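You operate a simulated robot arm through the tools that you are given. There is no shell and no other tool. Be economical: measure what you need, move in short steps, check, and stop when the job is done.

You are at the controls of a simulated robot arm. One attempt, no reset.

Task
Wind the bell, slide the alarm on, turn its knob till it rings, then slide it off.
Fine: stop the bell before it runs down.

It is judged by the outcome, as a careful person would: the job done as asked, and still so three seconds after it is handed in. It fails if anything else is knocked over, pushed out of place, dropped, spilled or broken.

Robot
A 7-joint arm with a two-finger parallel gripper, fixed in place. Base frame: the origin is at the foot of the arm, x ahead of it, y to its left, z up; the work surface is at about z = 0. Units: m, degrees, N and s.
With the tool pointing down near the work surface it reaches from about 0.24 to 0.62 m from the base axis. Its first joint turns from -66.0 to 66.0 degrees. Payload 2.6 kg.
Tool frame: the origin (TCP) lies between the finger pads and is the grasp point; the fingertips stand 0.03 m ahead of it; z points along the fingers, y is the line along which they close. Largest opening 0.094 m; finger width 0.028, thickness 0.01; the body of the gripper, 0.05 by 0.096 m, starts 0.055 m behind the TCP.
Orientation is that of the tool frame in the base frame, as a unit quaternion [x, y, z, w]. With the fingers straight down and closing along the base's y, the tool's x points along the base's -x, its y along +y and its z along -z.

Tools
- The arm moves only by the tool send_rows. Its arguments are lists of equal length, an entry for each row: "turn": the turn, a rotation vector about the tool's x, y, z in units of 6 degrees (1.0 is 6 degrees), a list of three; "dp": the shift along the tool's x, y, z in units of 25 mm (1.0 is 25 mm), a list of three; "grip": the opening, from 0 (shut) to 1 (fully open). In form: {"turn": [[wx, wy, wz], ...], "dp": [[tx, ty, tz], ...], "grip": [grip, ...]}. A call has 1 to 10 rows; each row shifts and turns the commanded pose from where the row before left it, along the tool's axes as they then stand. A call with a number of a shift or a turn outside -1 to 1 is refused whole. Each row takes 0.2 s and may step no farther than 0.05 m and 8.6 degrees from the row before; otherwise, or with a gripper value out of range, the whole call is refused. A pose out of reach is approached as far as the arm can. The call stops where the force on the tool passes 40 N (or 10 N more than at its start, if that is more) or the arm is blocked; 0.2 s more then pass. The fingers move at their own pace (about 0.072 m/s each) and stop on an object; they squeeze with about 28 N. The grip force told is the motor's: it shows also when the fingers shut on nothing. Time passes only in rows, and 0.2 s behind the last, so rows that do not move let the fingers close. The reply holds the time, the measured pose of the TCP, the force on the tool along the base axes, the opening and the grip force, in the units named above and with some noise.
- Cameras (640 x 400 px; columns grow to the right, rows downward): "scene" is fixed at [0.0367, 0.4358, 0.5599]; the picture's right is [-0.74, -0.67, 0.00], its down [-0.42, 0.46, -0.78] and it looks along [0.53, -0.58, -0.62] (base axes); focal length 306 px, centre (320, 200). "wrist" rides on the gripper at [0.076, 0.014, -0.103] in the tool frame; the picture's right is [-0.18, 0.98, 0.00], its down [-0.75, -0.14, -0.64] and it looks along [-0.63, -0.12, 0.77] (tool axes); focal length 243 px, centre (320, 200). There is no depth. A picture from a camera that has moved, and an enlarged one, comes with that camera's place and axes in the base frame and with its lens.
- grab_frame(camera): a new picture of that camera. The clock stands still meanwhile.
- inspect(camera, box): a new picture of the part [left, top, right, bottom] of that camera's present view, enlarged. The clock stands still meanwhile.
- finish_job(): hands the job in; it is judged then, once.

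Work in short steps. Places have to be worked out from the pictures, the camera data and where the tool is seen: move nearer, look again, correct. Check each grasp and each placing, and mend what went wrong. You have 120 turns and 76 pictures in all, those below and enlarged ones among them. Open the gripper and draw the arm clear of the work before you hand the job in, unless the task says otherwise; then end with one line.

The tools are called after "Request:" as a command line: name --argument value ..., lists and objects as JSON in quotes. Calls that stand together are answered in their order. send_rows: Moves the arm, as the interface text tells. Its arguments: {"type":"object","properties":{"turn":{"type":"array","items":{"type":"array","items":{"type":"number"}}},"dp":{"type":"array","items":{"type":"array","items":{"type":"number"}}},"grip":{"type":"array","items":{"type":"number"}}},"required":["turn","dp","grip"]} The other tools are called the same way: grab_frame (camera) takes a picture; inspect (camera, box) takes an enlarged picture of a part of a camera's view; finish_job () hands the job in.

At the start:

```text
time_s: 0.0
tool_pos: [0.3255, 0.1558, 0.3666]
tcp_rot: [0.0, 1.0, 0.0, 0.0]
contact_force: [-0.3, -0.6, 0.3]
width: 0.0939
grip_force: 0.0
```

scene: 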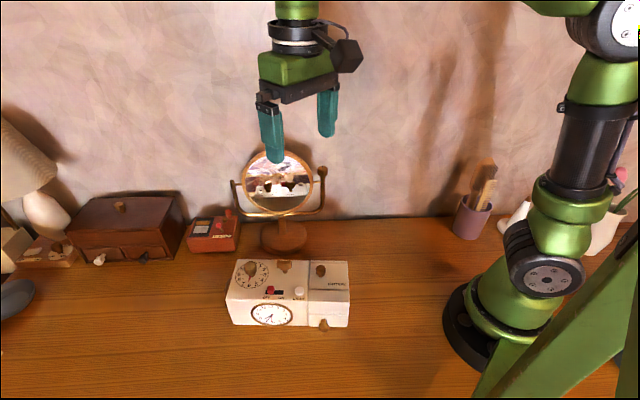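
wrist: 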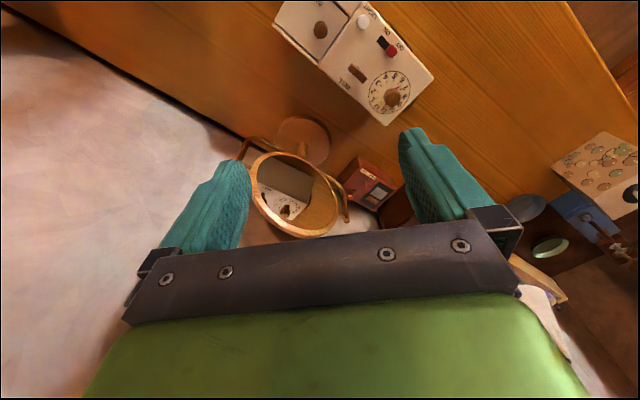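

The white clock device is near the middle of the scene. I'll enlarge it in both views to identify its controls.

Request:
inspect --camera "scene" --box '[210, 240, 370, 340]'

Request:
inspect --camera "wrist" --box '[260, 0, 450, 130]'

```text
4.00 times, centred on (290, 290) of scene
camera zoom: at [0.0367, 0.4358, 0.5599], right [-0.74, -0.67, 0.0], down [-0.42, 0.46, -0.78], along [0.53, -0.58, -0.62], focal length 1224 px, centre (440, -160)
```

zoom: 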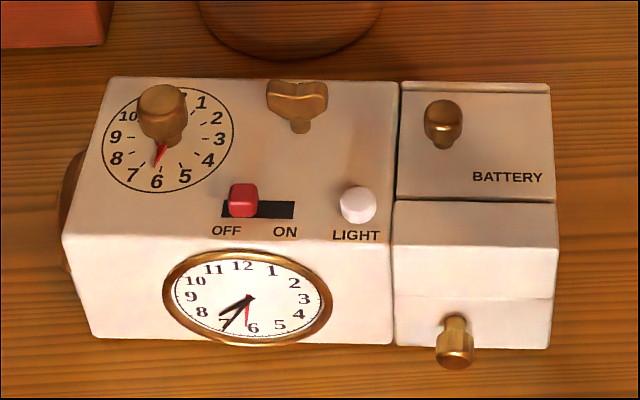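

```text
3.08 times, centred on (355, 65) of wrist
camera zoom: at [0.2485, 0.1711, 0.4694], right [0.18, 0.98, 0.0], down [0.75, -0.14, 0.64], along [0.63, -0.12, -0.77], focal length 746 px, centre (212, 615)
```

zoom: 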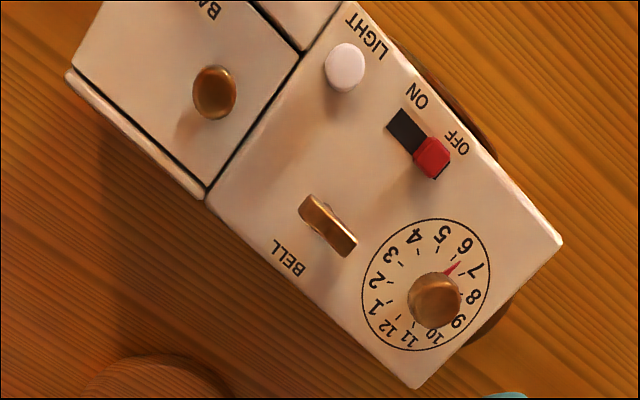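

The key is at about (0.336, 0.206), the dial knob at (0.376, 0.253) and the switch at (0.321, 0.253), all with tops near z 0.10–0.11. I'll move above the key and look closer.

Request:
send_rows --turn '[[0, 0, 0], [0, 0, 0], [0, 0, 0], [0, 0, 0], [0, 0, 0], [0, 0, 0]]' --dp '[[-0.07, 0.333, 0.95], [-0.07, 0.333, 0.95], [-0.07, 0.333, 0.95], [-0.07, 0.333, 0.95], [-0.07, 0.333, 0.95], [-0.07, 0.333, 0.95]]' --grip '[0.6, 0.6, 0.6, 0.6, 0.6, 0.6]'

Request:
grab_frame --camera "wrist"

Request:
grab_frame --camera "scene"

```text
time_s: 1.4
tool_pos: [0.3361, 0.2085, 0.2228]
tcp_rot: [-0.001, 1.0, 0.0, 0.0]
contact_force: [0.1, -0.5, 0.4]
width: 0.0564
grip_force: 0.1
```

```text
71 pictures are left
camera wrist: at [0.2577, 0.2221, 0.3255], right [0.18, 0.98, 0.0], down [0.75, -0.14, 0.64], along [0.63, -0.12, -0.77], focal length 243 px, centre (320, 200)
```

wrist: 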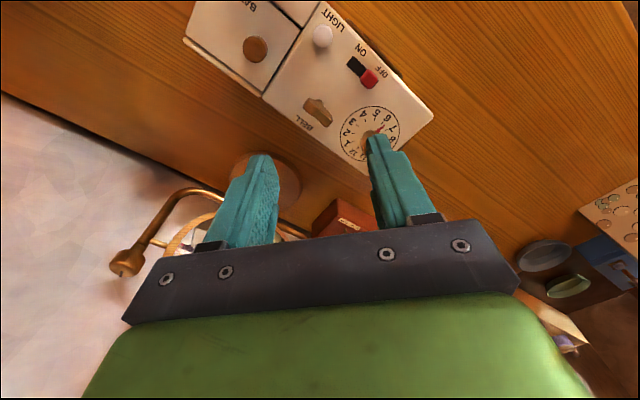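

```text
70 pictures are left
```

scene: 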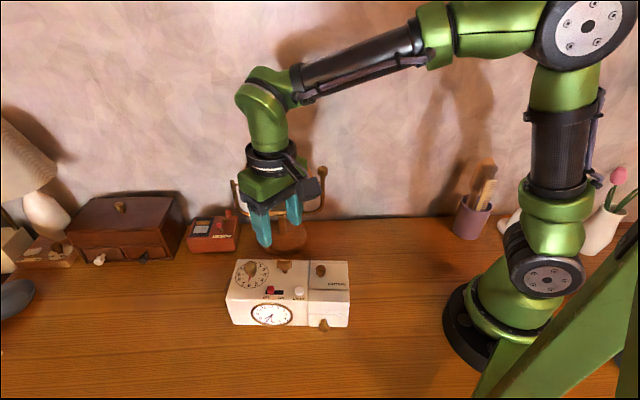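

I'll enlarge the wrist view to triangulate again and get the wing key's angle.

Request:
inspect --camera "wrist" --box '[240, 0, 440, 170]'

```text
2.35 times, centred on (340, 85) of wrist
camera zoom: at [0.2577, 0.2221, 0.3255], right [0.18, 0.98, 0.0], down [0.75, -0.14, 0.64], along [0.63, -0.12, -0.77], focal length 571 px, centre (273, 471)
```

zoom: 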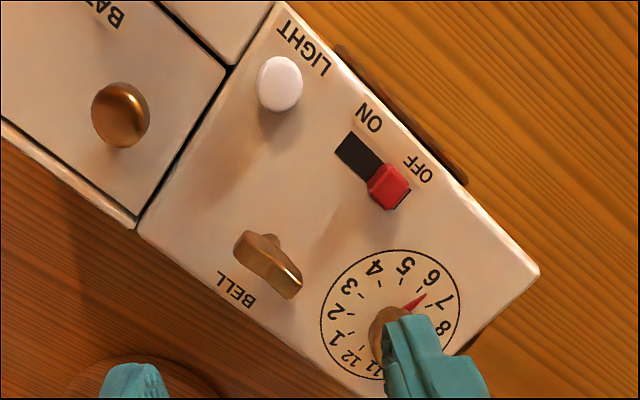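

Key wing lies along ~41° in the base plane, centred (0.336, 0.206), top z ≈ 0.107. I'll yaw the tool by +41° about base z, narrow the grip and look again before descending.

Request:
send_rows --turn '[[0, 0, -0.976], [0, 0, -0.976], [0, 0, -0.976], [0, 0, -0.976], [0, 0, -0.976], [0, 0, -0.976], [0, 0, -0.976], [0, 0, 0]]' --dp '[[0, 0, 0.22], [0, 0, 0.22], [0, 0, 0.22], [0, 0, 0.22], [0, 0, 0.22], [0, 0, 0.22], [0, 0, 0.22], [0.073, -0.085, 0.22]]' --grip '[0.4, 0.4, 0.4, 0.4, 0.4, 0.4, 0.4, 0.4]'

Request:
grab_frame --camera "wrist"

Request:
inspect --camera "scene" --box '[210, 190, 370, 340]'

```text
time_s: 3.2
tool_pos: [0.3356, 0.2022, 0.1793]
tcp_rot: [-0.352, 0.936, -0.001, 0.0]
contact_force: [0.7, 0.0, -0.1]
width: 0.0374
grip_force: 0.1
```

```text
68 pictures are left
camera wrist: at [0.2691, 0.1643, 0.2821], right [-0.51, 0.86, 0.0], down [0.66, 0.39, 0.64], along [0.55, 0.33, -0.77], focal length 243 px, centre (320, 200)
```

wrist: 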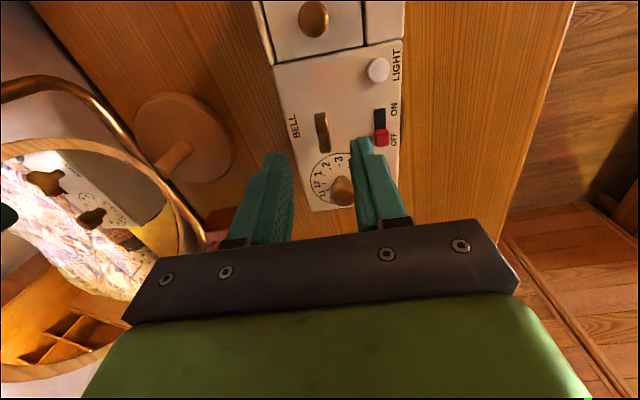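

```text
2.67 times, centred on (290, 265) of scene
camera zoom: at [0.0367, 0.4358, 0.5599], right [-0.74, -0.67, 0.0], down [-0.42, 0.46, -0.78], along [0.53, -0.58, -0.62], focal length 816 px, centre (400, 27)
```

zoom: 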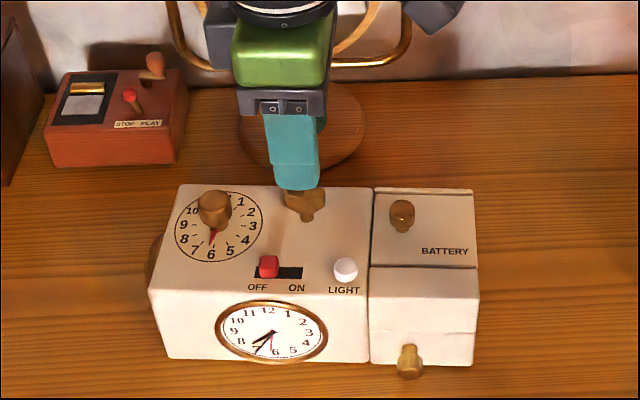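

The tool is aligned; the key sits about 3 mm off toward tool +y. I'll correct that and descend to TCP z ≈ 0.127.

Request:
send_rows --turn '[[0, 0, 0], [0, 0, 0], [0, 0, 0], [0, 0, 0], [0, 0, 0]]' --dp '[[-0.08, 0.13, 0.42], [0, 0, 0.42], [0, 0, 0.42], [0, 0, 0.42], [0, 0, 0.42]]' --grip '[0.4, 0.4, 0.4, 0.4, 0.4]'

Request:
inspect --camera "wrist" --box '[220, 60, 420, 220]'

Request:
inspect --camera "scene" --box '[230, 220, 350, 300]'

```text
time_s: 4.4
tool_pos: [0.3358, 0.2073, 0.1266]
tcp_rot: [-0.351, 0.936, 0.0, 0.0]
contact_force: [-0.6, -0.5, 0.1]
width: 0.0377
grip_force: 0.1
```

```text
2.50 times, centred on (320, 140) of wrist
camera zoom: at [0.2673, 0.1677, 0.2299], right [-0.51, 0.86, 0.0], down [0.66, 0.39, 0.64], along [0.55, 0.33, -0.77], focal length 606 px, centre (320, 350)
```

zoom: 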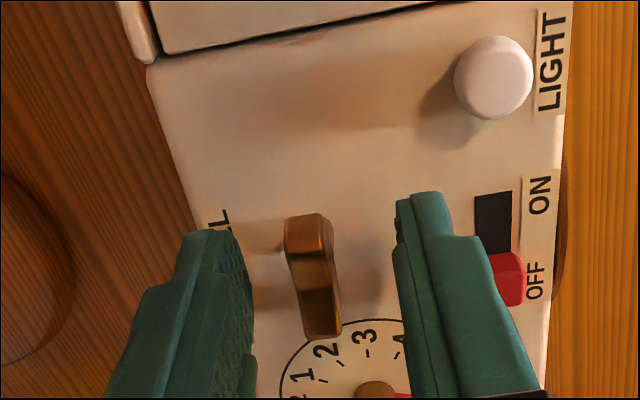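

```text
5.00 times, centred on (290, 260) of scene
camera zoom: at [0.0367, 0.4358, 0.5599], right [-0.74, -0.67, 0.0], down [-0.42, 0.46, -0.78], along [0.53, -0.58, -0.62], focal length 1530 px, centre (470, -100)
```

zoom: 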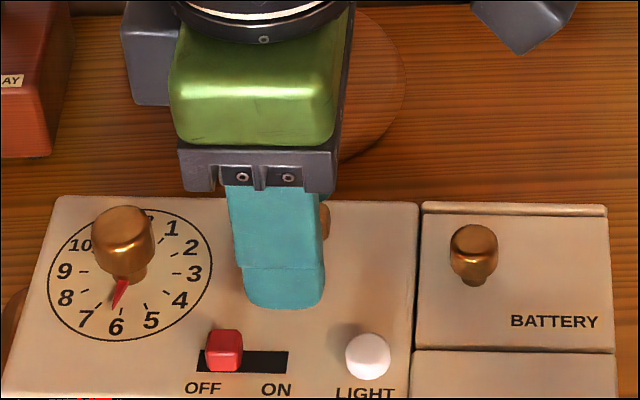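

Fingers straddle the key cleanly. I'll shift slightly (+x ~1.5 mm), go down 4 mm and close.

Request:
send_rows --turn '[[0, 0, 0], [0, 0, 0], [0, 0, 0], [0, 0, 0]]' --dp '[[0.06, 0, 0.16], [0, 0, 0], [0, 0, 0], [0, 0, 0]]' --grip '[0.4, 0, 0, 0]'

Request:
inspect --camera "wrist" --box '[220, 60, 420, 220]'

```text
time_s: 5.4
tool_pos: [0.3347, 0.2045, 0.1239]
tcp_rot: [-0.351, 0.937, 0.0, 0.0]
contact_force: [2.6, -7.1, 6.4]
width: 0.009
grip_force: 28.0
```

```text
2.50 times, centred on (320, 140) of wrist
camera zoom: at [0.2672, 0.1662, 0.2261], right [-0.51, 0.86, 0.0], down [0.66, 0.39, 0.64], along [0.56, 0.32, -0.77], focal length 606 px, centre (320, 350)
```

zoom: 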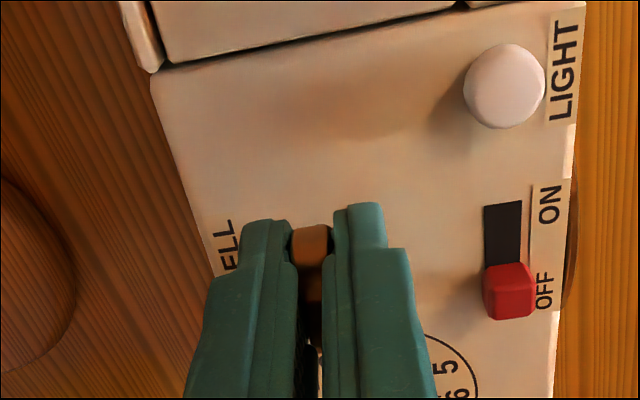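

Key is held (9 mm wide) with a small side load. I'll relieve it by ~1.5 mm and turn 30° clockwise (tool +z), checking the forces.

Request:
send_rows --turn '[[0, 0, 0], [0, 0, 1], [0, 0, 1], [0, 0, 1], [0, 0, 1], [0, 0, 1]]' --dp '[[0, -0.06, -0.06], [0, 0, 0], [0, 0, 0], [0, 0, 0], [0, 0, 0], [0, 0, 0]]' --grip '[0, 0, 0, 0, 0, 0]'

Request:
inspect --camera "scene" --box '[210, 220, 370, 340]'

```text
time_s: 6.8
tool_pos: [0.3353, 0.2049, 0.1236]
tcp_rot: [-0.096, 0.995, 0.0, 0.0]
contact_force: [0.4, -0.5, -0.1]
width: 0.0095
grip_force: 27.4
```

```text
3.33 times, centred on (290, 280) of scene
camera zoom: at [0.0367, 0.4358, 0.5598], right [-0.74, -0.67, 0.0], down [-0.42, 0.46, -0.78], along [0.53, -0.58, -0.62], focal length 1020 px, centre (420, -67)
```

zoom: 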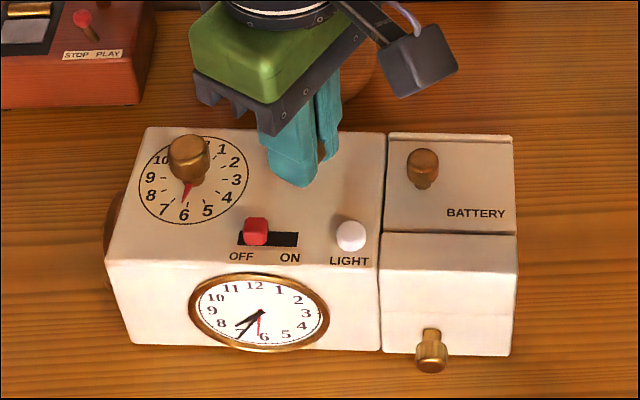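

Key follows with no side load and the box stays put. I'll continue winding another 60°.

Request:
send_rows --turn '[[0, 0, 1], [0, 0, 1], [0, 0, 1], [0, 0, 1], [0, 0, 1], [0, 0, 1], [0, 0, 1], [0, 0, 1], [0, 0, 1], [0, 0, 1]]' --dp '[[0, 0, 0], [0, 0, 0], [0, 0, 0], [0, 0, 0], [0, 0, 0], [0, 0, 0], [0, 0, 0], [0, 0, 0], [0, 0, 0], [0, 0, 0]]' --grip '[0, 0, 0, 0, 0, 0, 0, 0, 0, 0]'

```text
time_s: 9.0
tool_pos: [0.3363, 0.2045, 0.1259]
tcp_rot: [0.416, 0.909, 0.0, 0.0]
contact_force: [0.4, 0.5, -0.3]
width: 0.0095
grip_force: 28.4
```

Yaw is now −49° and loads are nil; another 60°.

Request:
send_rows --turn '[[0, 0, 1], [0, 0, 1], [0, 0, 1], [0, 0, 1], [0, 0, 1], [0, 0, 1], [0, 0, 1], [0, 0, 1], [0, 0, 1], [0, 0, 1]]' --dp '[[0, 0, 0], [0, 0, 0], [0, 0, 0], [0, 0, 0], [0, 0, 0], [0, 0, 0], [0, 0, 0], [0, 0, 0], [0, 0, 0], [0, 0, 0]]' --grip '[0, 0, 0, 0, 0, 0, 0, 0, 0, 0]'

Request:
inspect --camera "wrist" --box '[200, 40, 440, 220]'

Request:
inspect --camera "scene" --box '[210, 220, 370, 340]'

```text
time_s: 11.2
tool_pos: [0.3345, 0.2046, 0.1249]
tcp_rot: [0.814, 0.58, 0.0, 0.0]
contact_force: [-0.3, 0.6, -0.5]
width: 0.0096
grip_force: 27.6
```

```text
2.22 times, centred on (320, 130) of wrist
camera zoom: at [0.373, 0.2724, 0.2276], right [0.87, -0.5, 0.0], down [-0.38, -0.67, 0.64], along [-0.32, -0.56, -0.77], focal length 539 px, centre (320, 356)
```

zoom: 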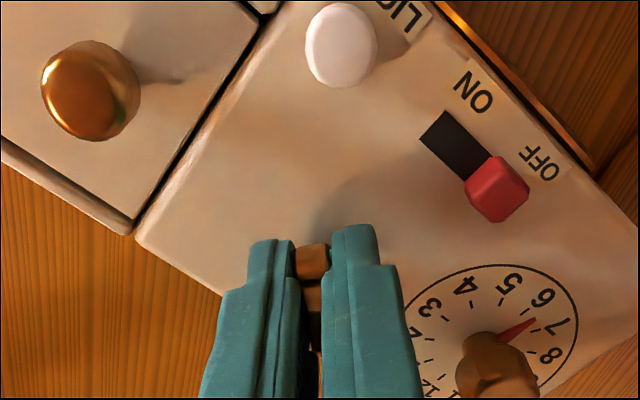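

```text
3.33 times, centred on (290, 280) of scene
camera zoom: at [0.0367, 0.4358, 0.5598], right [-0.74, -0.67, 0.0], down [-0.42, 0.46, -0.78], along [0.53, -0.58, -0.62], focal length 1020 px, centre (420, -67)
```

zoom: 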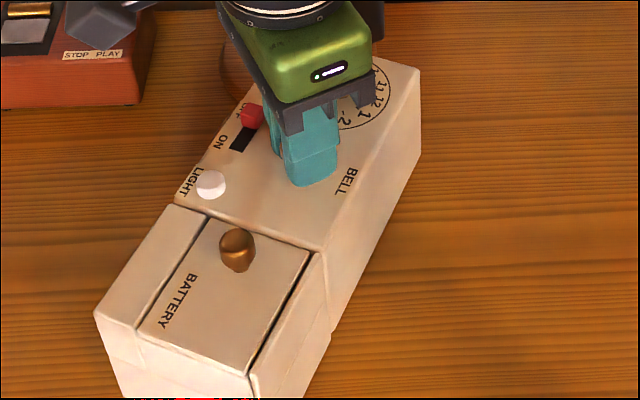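

The box itself swung round with the key after an initial free part — the key reached a stop or a stiff spring. I'll let go, rise and measure how far the key turned relative to the box.

Request:
send_rows --turn '[[0, 0, 0], [0, 0, 0], [0, 0, 0], [0, 0, 0], [0, 0, 0], [0, 0, 0]]' --dp '[[0, 0, 0], [0, 0, 0], [0, 0, -0.8], [0, 0, -0.8], [0, 0, -0.8], [0, 0, -0.8]]' --grip '[0.4, 0.4, 0.4, 0.4, 0.4, 0.4]'

Request:
grab_frame --camera "wrist"

Request:
grab_frame --camera "scene"

```text
time_s: 12.6
tool_pos: [0.3364, 0.2034, 0.2064]
tcp_rot: [0.814, 0.581, 0.0, 0.0]
contact_force: [0.5, -0.1, 0.6]
width: 0.0374
grip_force: 0.0
```

```text
60 pictures are left
camera wrist: at [0.3724, 0.272, 0.3086], right [0.87, -0.49, 0.0], down [-0.38, -0.67, 0.64], along [-0.32, -0.56, -0.77], focal length 243 px, centre (320, 200)
```

wrist: 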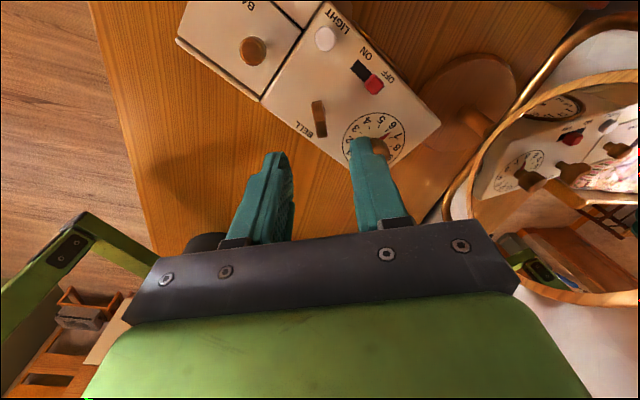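

```text
59 pictures are left
```

scene: 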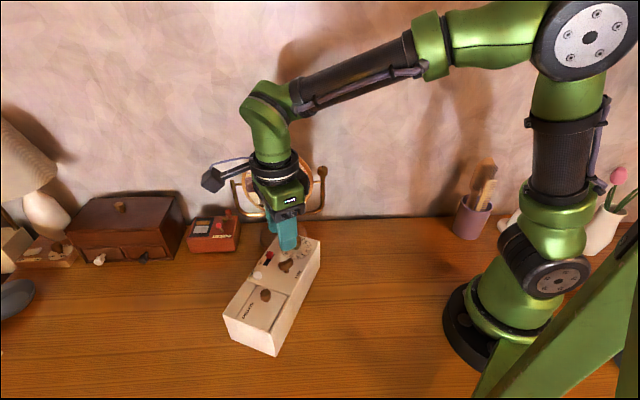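

The box has swung about 109° and the key about 41° relative to the box, and the key has stayed there. I'll enlarge to check the key angle and whether the mirror base was touched.

Request:
inspect --camera "wrist" --box '[240, 20, 440, 180]'

Request:
inspect --camera "scene" --box '[200, 180, 360, 300]'

```text
2.50 times, centred on (340, 100) of wrist
camera zoom: at [0.3724, 0.272, 0.3086], right [0.87, -0.49, 0.0], down [-0.38, -0.67, 0.64], along [-0.32, -0.56, -0.77], focal length 606 px, centre (270, 450)
```

zoom: 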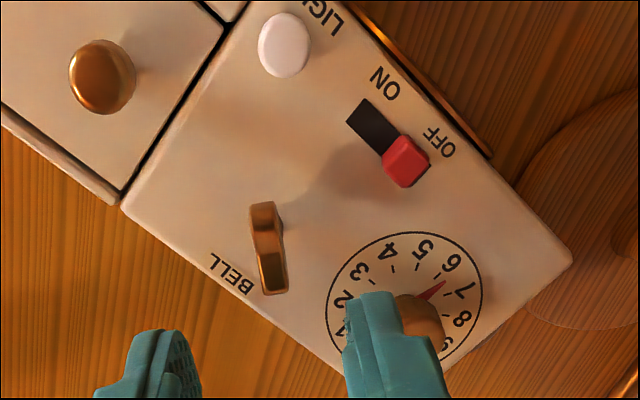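

```text
3.33 times, centred on (280, 240) of scene
camera zoom: at [0.0367, 0.4358, 0.5599], right [-0.74, -0.67, 0.0], down [-0.42, 0.46, -0.78], along [0.53, -0.58, -0.62], focal length 1020 px, centre (453, 67)
```

zoom: 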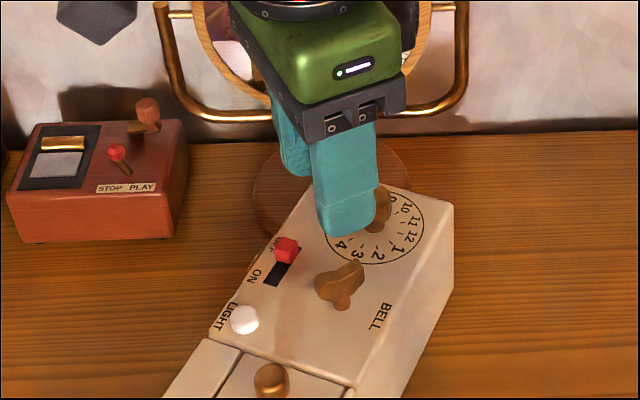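

The mirror hasn't moved and the key stays ~41° from its rest angle. I'll regrip it and turn back carefully to see whether the box comes back with it (winding kept) or the key turns alone.

Request:
send_rows --turn '[[0, 0, 0], [0, 0, 0], [0, 0, 0], [0, 0, 0], [0, 0, 0], [0, 0, 0], [0, 0, 0]]' --dp '[[0, 0, 0.8], [0, 0, 0.8], [0, 0, 0.8], [0, 0, 0.8], [0, 0, 0], [0, 0, 0], [0, 0, 0]]' --grip '[0.4, 0.4, 0.4, 0.4, 0, 0, 0]'

Request:
send_rows --turn '[[0, 0, -1], [0, 0, -1], [0, 0, -1], [0, 0, -1], [0, 0, -1]]' --dp '[[0, 0, 0], [0, 0, 0], [0, 0, 0], [0, 0, 0], [0, 0, 0]]' --grip '[0, 0, 0, 0, 0]'

Request:
inspect --camera "scene" --box '[200, 220, 360, 340]'

```text
time_s: 14.2
tool_pos: [0.3359, 0.2035, 0.1254]
tcp_rot: [0.814, 0.581, 0.0, 0.0]
contact_force: [-1.1, 0.0, 0.5]
width: 0.0092
grip_force: 28.0
```

```text
time_s: 15.4
tool_pos: [0.3359, 0.2032, 0.125]
tcp_rot: [0.636, 0.772, 0.0, 0.0]
contact_force: [0.0, 3.4, 11.7]
width: 0.0191
grip_force: 27.7
```

```text
3.33 times, centred on (280, 280) of scene
camera zoom: at [0.0366, 0.4357, 0.5599], right [-0.74, -0.67, 0.0], down [-0.42, 0.46, -0.78], along [0.53, -0.58, -0.62], focal length 1020 px, centre (453, -67)
```

zoom: 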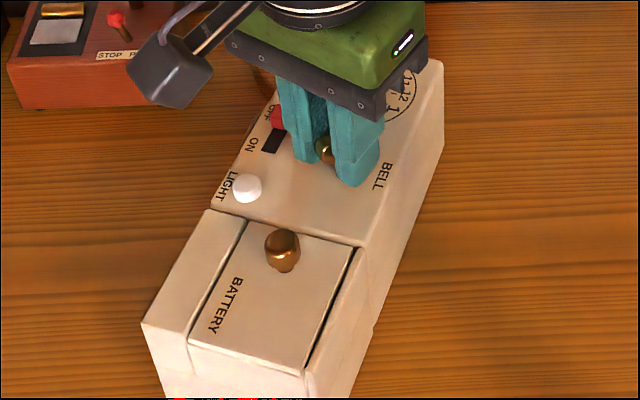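

The fingers opened to 19 mm: they slipped round the wing and the box stayed put. I'll look closely from the wrist before doing more.

Request:
inspect --camera "wrist" --box '[200, 40, 440, 220]'

```text
2.22 times, centred on (320, 130) of wrist
camera zoom: at [0.3341, 0.2825, 0.2283], right [1.0, 0.01, 0.0], down [0.01, -0.77, 0.64], along [0.01, -0.64, -0.77], focal length 539 px, centre (320, 356)
```

zoom: 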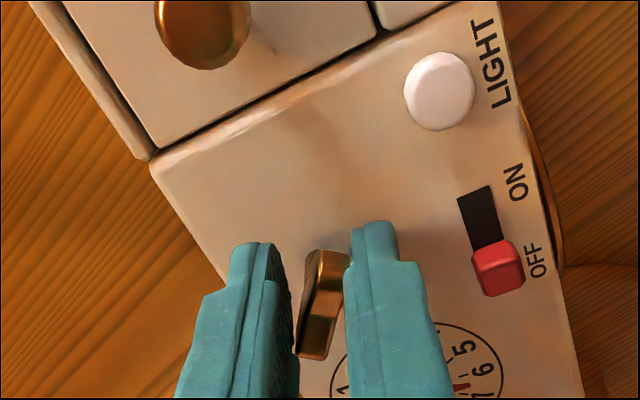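

The key is skewed ~19° in the fingers and the box has turned back only ~5°. I'll open, realign with the key and look, so the grip is centred.

Request:
send_rows --turn '[[0, 0, 0], [0, 0, 0], [0, 0, 1], [0, 0, 1], [0, 0, 1], [0, 0, 0]]' --dp '[[0, 0, 0], [0, 0, 0], [0, 0, 0], [0, 0, 0], [0, 0, 0], [0, 0, 0]]' --grip '[0.4, 0.4, 0.4, 0.4, 0.4, 0.4]'

Request:
inspect --camera "wrist" --box '[200, 40, 440, 220]'

Request:
inspect --camera "scene" --box '[200, 220, 360, 340]'

```text
time_s: 16.8
tool_pos: [0.3356, 0.2044, 0.1254]
tcp_rot: [0.749, 0.662, -0.001, 0.0]
contact_force: [0.5, 0.4, 0.3]
width: 0.0379
grip_force: 0.0
```

```text
2.22 times, centred on (320, 130) of wrist
camera zoom: at [0.3576, 0.2792, 0.2275], right [0.95, -0.3, 0.0], down [-0.23, -0.73, 0.64], along [-0.19, -0.61, -0.77], focal length 539 px, centre (320, 356)
```

zoom: 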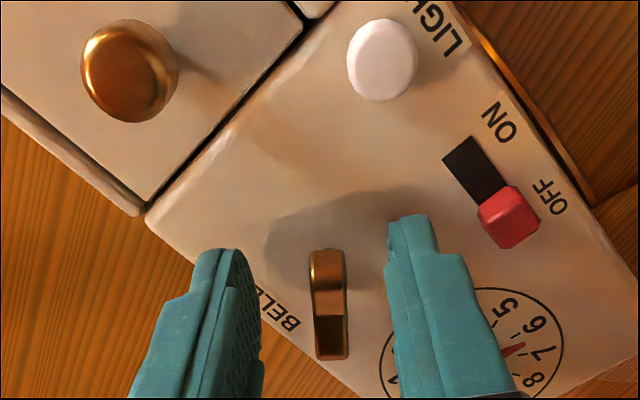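

```text
3.33 times, centred on (280, 280) of scene
camera zoom: at [0.0367, 0.4358, 0.5599], right [-0.74, -0.67, 0.0], down [-0.42, 0.46, -0.78], along [0.53, -0.58, -0.62], focal length 1020 px, centre (453, -67)
```

zoom: 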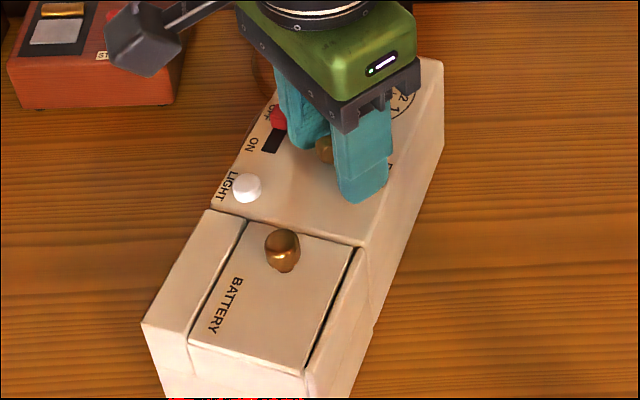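

The key is now flush with the tool again. I'll take a deeper grip (4 mm lower, 2 mm further along the wing) and turn back slowly.

Request:
send_rows --turn '[[0, 0, 0], [0, 0, 0], [0, 0, 0], [0, 0, 0], [0, 0, 0]]' --dp '[[-0.08, 0, 0.1], [0, 0, 0.06], [0, 0, 0], [0, 0, 0], [0, 0, 0]]' --grip '[0.4, 0.4, 0, 0, 0]'

Request:
send_rows --turn '[[0, 0, -0.5], [0, 0, -0.5], [0, 0, -0.5], [0, 0, -0.5], [0, 0, -0.5], [0, 0, -0.5]]' --dp '[[0, 0, 0], [0, 0, 0], [0, 0, 0], [0, 0, 0], [0, 0, 0], [0, 0, 0]]' --grip '[0, 0, 0, 0, 0, 0]'

Request:
inspect --camera "wrist" --box '[200, 40, 440, 220]'

```text
time_s: 18.0
tool_pos: [0.3356, 0.2012, 0.1216]
tcp_rot: [0.749, 0.662, 0.001, 0.0]
contact_force: [0.7, 0.6, 1.9]
width: 0.0147
grip_force: 28.3
```

```text
time_s: 19.4
tool_pos: [0.3356, 0.2024, 0.1207]
tcp_rot: [0.635, 0.772, -0.001, 0.0]
contact_force: [2.1, 0.9, 0.1]
width: 0.0132
grip_force: 27.7
```

```text
2.22 times, centred on (320, 130) of wrist
camera zoom: at [0.3339, 0.2807, 0.2234], right [1.0, 0.01, 0.0], down [0.01, -0.77, 0.64], along [0.01, -0.64, -0.77], focal length 539 px, centre (320, 356)
```

zoom: 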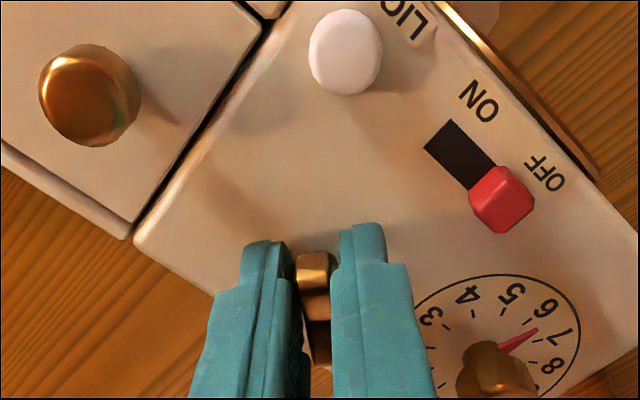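

Now the box swings back with the key, which keeps its 41° of winding relative to the box. I'll continue back toward yaw ≈ 0, which restores the box's original heading.

Request:
send_rows --turn '[[0, 0, -0.7], [0, 0, -0.7], [0, 0, -0.7], [0, 0, -0.7], [0, 0, -0.7], [0, 0, -0.7], [0, 0, -0.7], [0, 0, -0.7], [0, 0, -0.7], [0, 0, -0.7]]' --dp '[[0, 0, 0], [0, 0, 0], [0, 0, 0], [0, 0, 0], [0, 0, 0], [0, 0, 0], [0, 0, 0], [0, 0, 0], [0, 0, 0], [0, 0, 0]]' --grip '[0, 0, 0, 0, 0, 0, 0, 0, 0, 0]'

Request:
inspect --camera "wrist" --box '[200, 40, 440, 220]'

```text
time_s: 21.6
tool_pos: [0.3347, 0.2035, 0.121]
tcp_rot: [0.315, 0.949, 0.0, 0.0]
contact_force: [-0.3, 0.0, 1.1]
width: 0.0134
grip_force: 28.4
```

```text
2.22 times, centred on (320, 130) of wrist
camera zoom: at [0.2816, 0.2605, 0.2235], right [0.74, 0.68, 0.0], down [0.52, -0.56, 0.64], along [0.43, -0.47, -0.77], focal length 539 px, centre (320, 356)
```

zoom: 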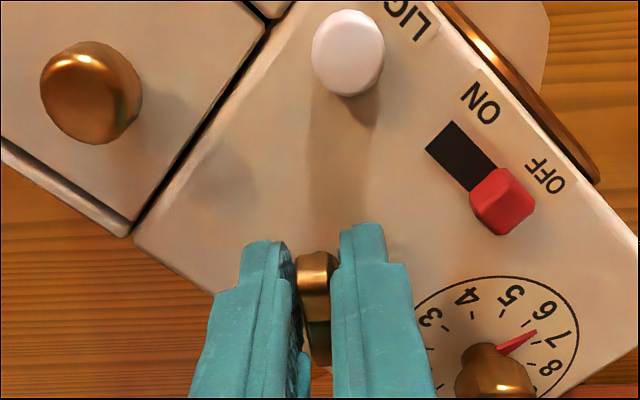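

The box follows rigidly; 33° more and I'll compare with the original scene picture.

Request:
send_rows --turn '[[0, 0, -0.7], [0, 0, -0.7], [0, 0, -0.7], [0, 0, -0.7], [0, 0, -0.7], [0, 0, -0.7], [0, 0, -0.7], [0, 0, -0.6]]' --dp '[[0, 0, 0], [0, 0, 0], [0, 0, 0], [0, 0, 0], [0, 0, 0], [0, 0, 0], [0, 0, 0], [0, 0, 0]]' --grip '[0, 0, 0, 0, 0, 0, 0, 0]'

Request:
inspect --camera "scene" --box '[210, 240, 370, 340]'

```text
time_s: 23.4
tool_pos: [0.3348, 0.2027, 0.1216]
tcp_rot: [0.033, 0.999, 0.0, 0.0]
contact_force: [0.4, -0.2, -0.2]
width: 0.0134
grip_force: 28.4
```

```text
4.00 times, centred on (290, 290) of scene
camera zoom: at [0.0367, 0.4358, 0.5598], right [-0.74, -0.67, 0.0], down [-0.42, 0.46, -0.78], along [0.53, -0.58, -0.62], focal length 1224 px, centre (440, -160)
```

zoom: 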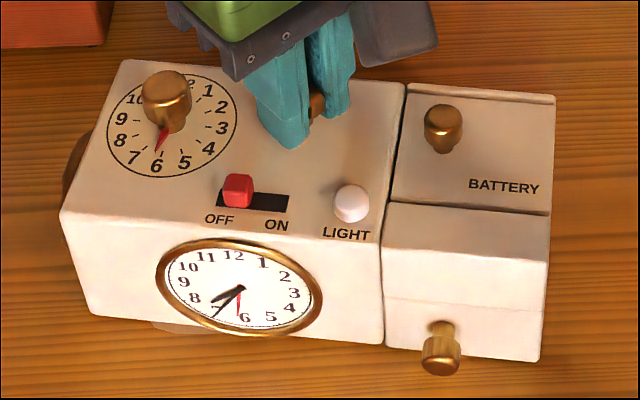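

About 5° short of the original heading; I'll add that, still holding the key.

Request:
send_rows --turn '[[0, 0, -0.45], [0, 0, -0.45], [0, 0, 0]]' --dp '[[0, 0, 0], [0, 0, 0], [0, 0, 0]]' --grip '[0, 0, 0]'

Request:
inspect --camera "scene" --box '[210, 240, 370, 340]'

```text
time_s: 24.2
tool_pos: [0.3339, 0.202, 0.1223]
tcp_rot: [-0.013, 1.0, 0.0, -0.001]
contact_force: [-0.8, -0.1, -0.8]
width: 0.0135
grip_force: 28.0
```

```text
4.00 times, centred on (290, 290) of scene
camera zoom: at [0.0367, 0.4358, 0.5598], right [-0.74, -0.67, 0.0], down [-0.42, 0.46, -0.78], along [0.53, -0.58, -0.62], focal length 1224 px, centre (440, -160)
```

zoom: 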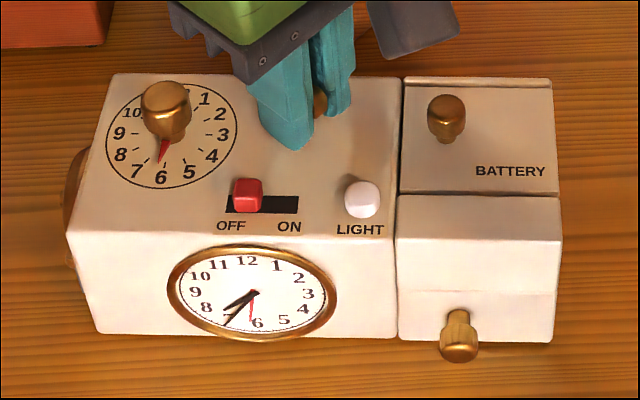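

The box is back within 2–3 mm of its original place, key still wound 41°. To learn whether that is a true stop, I'll press down lightly for extra table friction and then try a small further clockwise turn.

Request:
send_rows --turn '[[0, 0, 0], [0, 0, 0]]' --dp '[[0, 0, 0.1], [0, 0, 0.1]]' --grip '[0, 0]'

```text
time_s: 24.8
tool_pos: [0.3381, 0.2021, 0.1185]
tcp_rot: [-0.013, 1.0, 0.001, 0.003]
contact_force: [-5.2, -9.0, 34.3]
width: 0.0134
grip_force: 27.9
```

Pressing with ~34 N now. Easing a little and turning 12° clockwise.

Request:
send_rows --turn '[[0, 0, 0], [0, 0, 0.5], [0, 0, 0.5], [0, 0, 0.5], [0, 0, 0.5]]' --dp '[[0, 0, -0.05], [0, 0, 0], [0, 0, 0], [0, 0, 0], [0, 0, 0]]' --grip '[0, 0, 0, 0, 0]'

Request:
inspect --camera "scene" --box '[210, 240, 370, 340]'

Request:
inspect --camera "wrist" --box '[200, 40, 440, 220]'

```text
time_s: 26.0
tool_pos: [0.3377, 0.2037, 0.1184]
tcp_rot: [0.095, 0.995, 0.001, 0.003]
contact_force: [6.6, -12.9, 31.5]
width: 0.0131
grip_force: 27.9
```

```text
4.00 times, centred on (290, 290) of scene
camera zoom: at [0.0365, 0.4357, 0.56], right [-0.74, -0.67, 0.0], down [-0.42, 0.46, -0.78], along [0.53, -0.58, -0.62], focal length 1224 px, centre (440, -160)
```

zoom: 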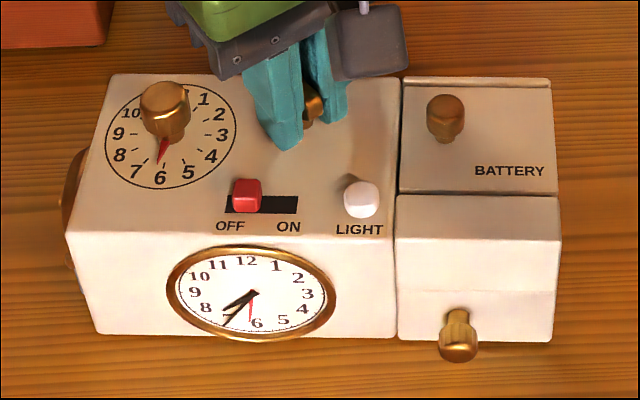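

```text
2.22 times, centred on (320, 130) of wrist
camera zoom: at [0.2633, 0.2316, 0.2202], right [0.36, 0.93, 0.0], down [0.71, -0.28, 0.65], along [0.6, -0.23, -0.76], focal length 539 px, centre (320, 356)
```

zoom: 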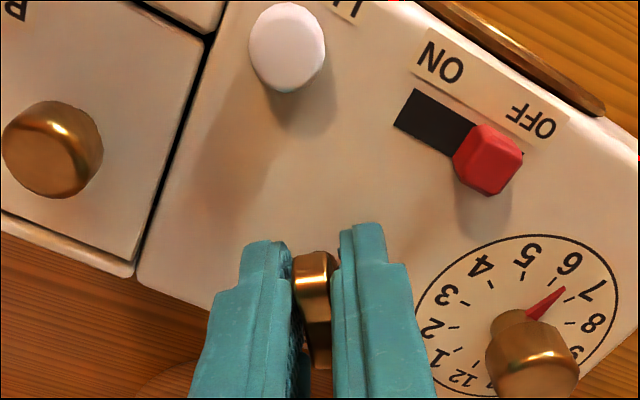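

The box held still and the key turned a further 12°: so it isn't at its stop. I'll keep winding under light pressure, relieving the side load.

Request:
send_rows --turn '[[0, 0, 0.6], [0, 0, 0.6], [0, 0, 0.6], [0, 0, 0.6], [0, 0, 0.6], [0, 0, 0.6], [0, 0, 0.6], [0, 0, 0.6]]' --dp '[[-0.025, -0.03, 0], [0, 0, 0], [0, 0, 0], [0, 0, 0], [0, 0, 0], [0, 0, 0], [0, 0, 0], [0, 0, 0]]' --grip '[0, 0, 0, 0, 0, 0, 0, 0]'

Request:
inspect --camera "scene" --box '[210, 240, 370, 340]'

```text
time_s: 27.8
tool_pos: [0.3359, 0.2033, 0.1181]
tcp_rot: [0.337, 0.941, 0.001, 0.001]
contact_force: [12.3, 1.0, 17.6]
width: 0.0135
grip_force: 28.1
```

```text
4.00 times, centred on (290, 290) of scene
camera zoom: at [0.0366, 0.4357, 0.5599], right [-0.74, -0.67, 0.0], down [-0.42, 0.46, -0.78], along [0.53, -0.58, -0.62], focal length 1224 px, centre (440, -160)
```

zoom: 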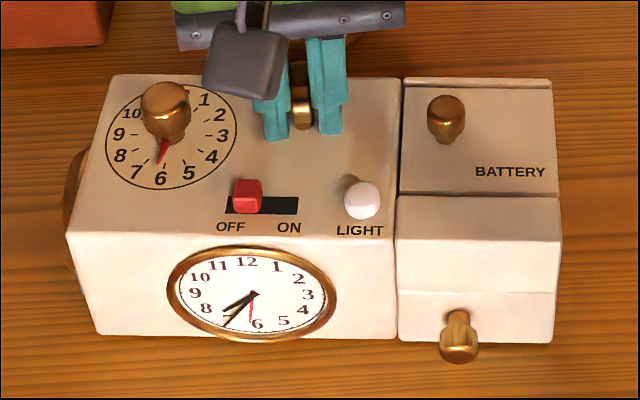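

Still steady, key ~80° from rest. I'll press slightly more and continue ~50°.

Request:
send_rows --turn '[[0, 0, 0], [0, 0, 0.7], [0, 0, 0.7], [0, 0, 0.7], [0, 0, 0.7], [0, 0, 0.7], [0, 0, 0.7], [0, 0, 0.7], [0, 0, 0.7]]' --dp '[[-0.02, 0.015, 0.05], [0, 0, 0], [0, 0, 0], [0, 0, 0], [0, 0, 0], [0, 0, 0], [0, 0, 0], [0, 0, 0], [0, 0, 0]]' --grip '[0, 0, 0, 0, 0, 0, 0, 0, 0]'

Request:
inspect --camera "scene" --box '[210, 240, 370, 340]'

```text
time_s: 28.4
tool_pos: [0.3369, 0.2035, 0.1184]
tcp_rot: [0.368, 0.93, 0.002, 0.001]
contact_force: [0.4, 0.0, 3.0]
width: 0.0135
grip_force: 28.2
stopped in row 3: the force on the tool passed its limit (the readings are from after the stop); the commanded pose is now the measured one
```

```text
4.00 times, centred on (290, 290) of scene
camera zoom: at [0.0366, 0.4358, 0.5599], right [-0.74, -0.67, 0.0], down [-0.42, 0.46, -0.78], along [0.53, -0.58, -0.62], focal length 1224 px, centre (440, -160)
```

zoom: 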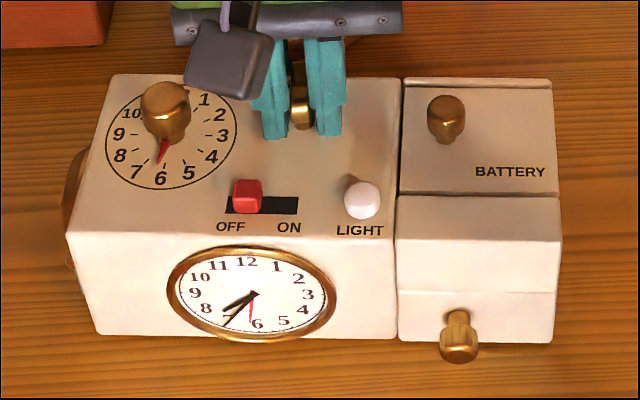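

The force limit tripped; the pressing reset. I'll press again gently (1.5 mm) and read the force.

Request:
send_rows --turn '[[0, 0, 0], [0, 0, 0.4]]' --dp '[[0, 0, 0.07], [0, 0, 0]]' --grip '[0, 0]'

```text
time_s: 29.2
tool_pos: [0.3372, 0.2036, 0.1177]
tcp_rot: [0.388, 0.922, 0.002, 0.0]
contact_force: [-0.7, -0.7, 2.9]
width: 0.0135
grip_force: 27.7
stopped in row 2: the force on the tool passed its limit (the readings are from after the stop); the commanded pose is now the measured one
```

That was still too stiff a push; I'll use 0.7 mm.

Request:
send_rows --turn '[[0, 0, 0], [0, 0, 0]]' --dp '[[0, 0, 0.03], [0, 0, 0]]' --grip '[0, 0]'

```text
time_s: 29.8
tool_pos: [0.3367, 0.2027, 0.1186]
tcp_rot: [0.388, 0.921, 0.002, 0.001]
contact_force: [-9.4, -5.4, 18.7]
width: 0.0135
grip_force: 28.6
```

About 19 N down — good. I'll continue clockwise 42° at this pressure.

Request:
send_rows --turn '[[0, 0, 0.7], [0, 0, 0.7], [0, 0, 0.7], [0, 0, 0.7], [0, 0, 0.7], [0, 0, 0.7], [0, 0, 0.7], [0, 0, 0.7], [0, 0, 0.7], [0, 0, 0.7]]' --dp '[[0, 0, 0], [0, 0, 0], [0, 0, 0], [0, 0, 0], [0, 0, 0], [0, 0, 0], [0, 0, 0], [0, 0, 0], [0, 0, 0], [0, 0, 0]]' --grip '[0, 0, 0, 0, 0, 0, 0, 0, 0, 0]'

Request:
inspect --camera "scene" --box '[210, 240, 370, 340]'

```text
time_s: 30.6
tool_pos: [0.3371, 0.2035, 0.1181]
tcp_rot: [0.48, 0.877, 0.003, 0.001]
contact_force: [-1.4, -0.3, 2.2]
width: 0.0135
grip_force: 28.4
stopped in row 4: the force on the tool passed its limit (the readings are from after the stop); the commanded pose is now the measured one
```

```text
4.00 times, centred on (290, 290) of scene
camera zoom: at [0.0367, 0.4358, 0.5599], right [-0.74, -0.67, 0.0], down [-0.42, 0.46, -0.78], along [0.53, -0.58, -0.62], focal length 1224 px, centre (440, -160)
```

zoom: 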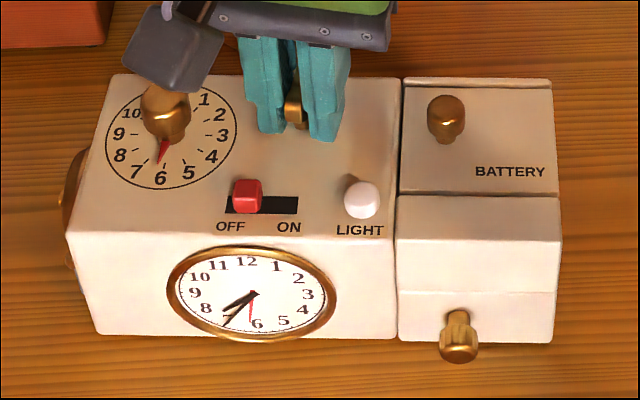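

Key is ~98° from rest, box still in place. I'll proceed with less pressure in shorter batches.

Request:
send_rows --turn '[[0, 0, 0.6], [0, 0, 0.6], [0, 0, 0.6], [0, 0, 0.6], [0, 0, 0.6]]' --dp '[[0, 0, 0.012], [0, 0, 0], [0, 0, 0], [0, 0, 0], [0, 0, 0]]' --grip '[0, 0, 0, 0, 0]'

Request:
inspect --camera "scene" --box '[210, 240, 370, 340]'

```text
time_s: 31.8
tool_pos: [0.3377, 0.2038, 0.1181]
tcp_rot: [0.613, 0.79, 0.005, 0.0]
contact_force: [-17.1, -9.2, 32.5]
width: 0.0133
grip_force: 28.1
```

```text
4.00 times, centred on (290, 290) of scene
camera zoom: at [0.0365, 0.4357, 0.56], right [-0.74, -0.67, 0.0], down [-0.42, 0.46, -0.78], along [0.53, -0.58, -0.62], focal length 1224 px, centre (440, -160)
```

zoom: 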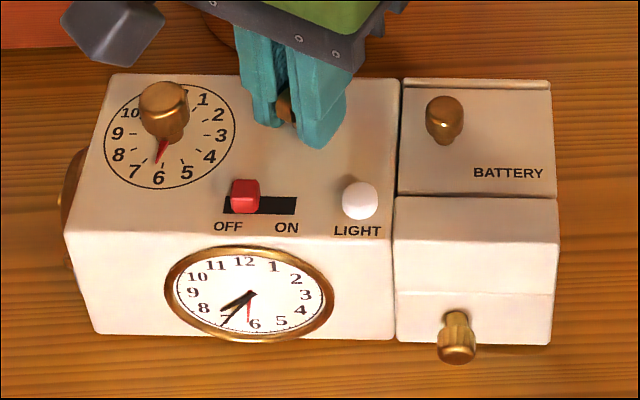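

Key ~116° from rest, the box unmoved. Easing the load slightly and continuing.

Request:
send_rows --turn '[[0, 0, 0.6], [0, 0, 0.6], [0, 0, 0.6], [0, 0, 0.6], [0, 0, 0.6], [0, 0, 0.6]]' --dp '[[0, -0.03, -0.02], [0, 0, -0.003], [0, 0, -0.003], [0, 0, -0.003], [0, 0, -0.003], [0, 0, -0.003]]' --grip '[0, 0, 0, 0, 0, 0]'

Request:
inspect --camera "scene" --box '[210, 240, 370, 340]'

```text
time_s: 33.2
tool_pos: [0.3361, 0.2029, 0.1172]
tcp_rot: [0.749, 0.662, 0.003, 0.0]
contact_force: [8.4, 6.8, 6.0]
width: 0.0133
grip_force: 27.5
```

```text
4.00 times, centred on (290, 290) of scene
camera zoom: at [0.0366, 0.4357, 0.5599], right [-0.74, -0.67, 0.0], down [-0.42, 0.46, -0.78], along [0.53, -0.58, -0.62], focal length 1224 px, centre (440, -160)
```

zoom: 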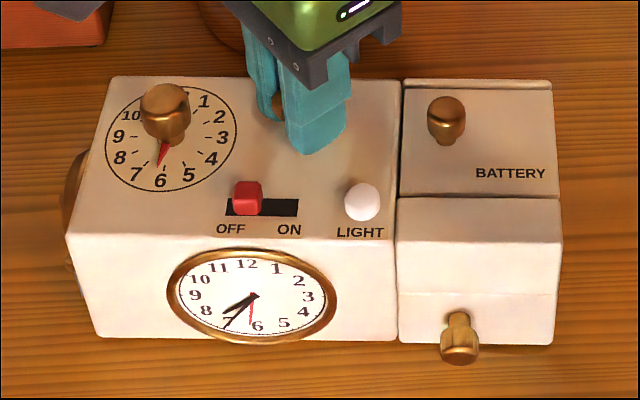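

Good. 24° more at light pressure, then I'll regrip.

Request:
send_rows --turn '[[0, 0, 0.6], [0, 0, 0.6], [0, 0, 0.6], [0, 0, 0.6]]' --dp '[[0.015, 0.015, 0.015], [0, 0, 0], [0, 0, 0], [0, 0, 0]]' --grip '[0, 0, 0, 0]'

Request:
inspect --camera "scene" --box '[210, 240, 370, 340]'

Request:
inspect --camera "wrist" --box '[200, 40, 440, 220]'

```text
time_s: 34.2
tool_pos: [0.3366, 0.203, 0.1176]
tcp_rot: [0.826, 0.563, 0.003, 0.0]
contact_force: [-0.7, 6.7, 12.6]
width: 0.0131
grip_force: 28.2
```

```text
4.00 times, centred on (290, 290) of scene
camera zoom: at [0.0366, 0.4357, 0.5599], right [-0.74, -0.67, 0.0], down [-0.42, 0.46, -0.78], along [0.53, -0.58, -0.62], focal length 1224 px, centre (440, -160)
```

zoom: 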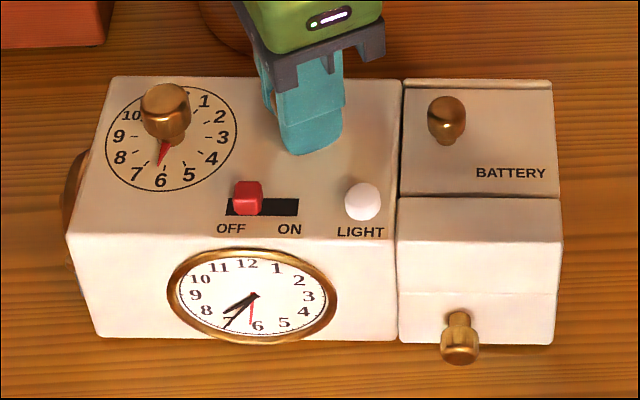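

```text
2.22 times, centred on (320, 130) of wrist
camera zoom: at [0.3761, 0.2693, 0.2211], right [0.85, -0.53, 0.0], down [-0.41, -0.65, 0.64], along [-0.34, -0.54, -0.77], focal length 539 px, centre (320, 356)
```

zoom: 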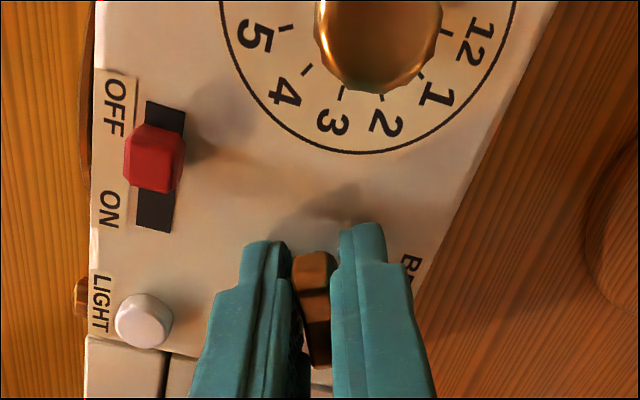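

Key is now ~150° wound with the box in place. I'll release, rise and rotate 180° back for a fresh grip.

Request:
send_rows --turn '[[0, 0, 0], [0, 0, 0], [0, 0, 0], [0, 0, 0], [0, 0, -1], [0, 0, -1], [0, 0, -1], [0, 0, -1], [0, 0, -1], [0, 0, -1]]' --dp '[[0, 0, -0.06], [0, 0, 0], [0, 0, -0.8], [0, 0, -0.8], [0, 0, 0], [0, 0, 0], [0, 0, 0], [0, 0, 0], [0, 0, 0], [0, 0, 0]]' --grip '[0.4, 0.4, 0.4, 0.4, 0.4, 0.4, 0.4, 0.4, 0.4, 0.4]'

Request:
send_rows --turn '[[0, 0, -1], [0, 0, -1], [0, 0, -1], [0, 0, -1], [0, 0, -1], [0, 0, -1], [0, 0, -1], [0, 0, -1], [0, 0, -1], [0, 0, -1]]' --dp '[[0, 0, 0], [0, 0, 0], [0, 0, 0], [0, 0, 0], [0, 0, 0], [0, 0, 0], [0, 0, 0], [0, 0, 0], [0, 0, 0], [0, 0, 0]]' --grip '[0.4, 0.4, 0.4, 0.4, 0.4, 0.4, 0.4, 0.4, 0.4, 0.4]'

Request:
send_rows --turn '[[0, 0, -1], [0, 0, -1], [0, 0, -1], [0, 0, -1], [0, 0, -1], [0, 0, -1], [0, 0, -1], [0, 0, -1], [0, 0, -1], [0, 0, -1]]' --dp '[[0, 0, 0], [0, 0, 0], [0, 0, 0], [0, 0, 0], [0, 0, 0], [0, 0, 0], [0, 0, 0], [0, 0, 0], [0, 0, 0], [0, 0, 0]]' --grip '[0.4, 0.4, 0.4, 0.4, 0.4, 0.4, 0.4, 0.4, 0.4, 0.4]'

Request:
send_rows --turn '[[0, 0, -1], [0, 0, -1], [0, 0, -1], [0, 0, -1], [0, 0, 0]]' --dp '[[0, 0, 0], [0, 0, 0], [0, 0, 0], [0, 0, 0], [0, 0, 0]]' --grip '[0.4, 0.4, 0.4, 0.4, 0.4]'

Request:
inspect --camera "wrist" --box '[200, 40, 440, 220]'

Request:
inspect --camera "scene" --box '[210, 220, 370, 340]'

```text
time_s: 36.4
tool_pos: [0.3367, 0.2035, 0.1603]
tcp_rot: [0.611, 0.792, 0.002, 0.0]
contact_force: [0.0, 0.7, 0.1]
width: 0.0377
grip_force: 0.0
```

```text
time_s: 38.6
tool_pos: [0.3354, 0.2032, 0.1609]
tcp_rot: [0.133, 0.991, 0.002, 0.001]
contact_force: [0.2, -0.5, -0.4]
width: 0.0376
grip_force: 0.1
```

```text
time_s: 40.8
tool_pos: [0.3365, 0.2024, 0.1598]
tcp_rot: [-0.38, 0.925, 0.001, 0.003]
contact_force: [-0.8, -0.5, -0.6]
width: 0.0376
grip_force: 0.0
```

```text
time_s: 42.0
tool_pos: [0.3363, 0.2015, 0.1606]
tcp_rot: [-0.563, 0.826, 0.001, 0.003]
contact_force: [-0.7, -0.9, 0.5]
width: 0.0374
grip_force: 0.0
```

```text
2.22 times, centred on (320, 130) of wrist
camera zoom: at [0.294, 0.1378, 0.2621], right [-0.85, 0.53, 0.0], down [0.4, 0.65, 0.65], along [0.34, 0.55, -0.76], focal length 539 px, centre (320, 356)
```

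zoom: 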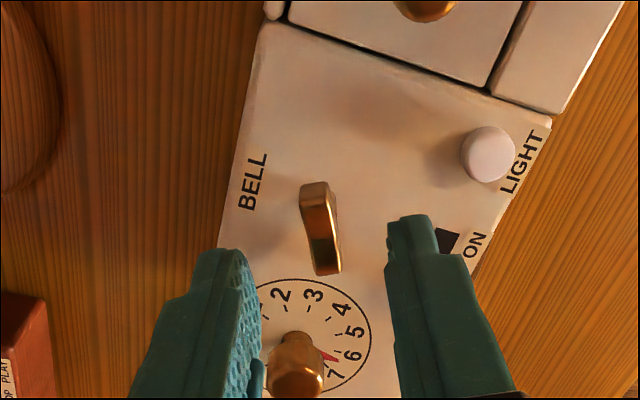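

```text
3.33 times, centred on (290, 280) of scene
camera zoom: at [0.0367, 0.4358, 0.5599], right [-0.74, -0.67, 0.0], down [-0.42, 0.46, -0.78], along [0.53, -0.58, -0.62], focal length 1020 px, centre (420, -67)
```

zoom: 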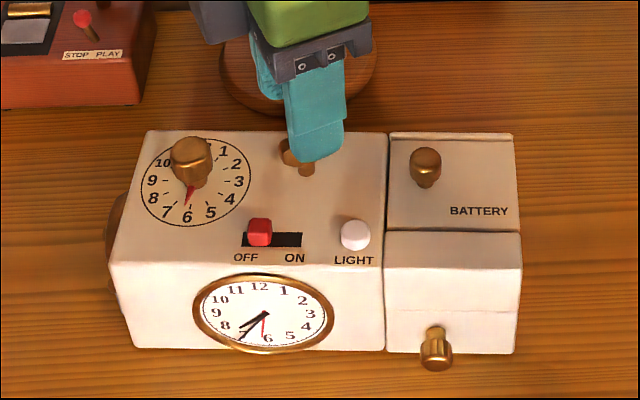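

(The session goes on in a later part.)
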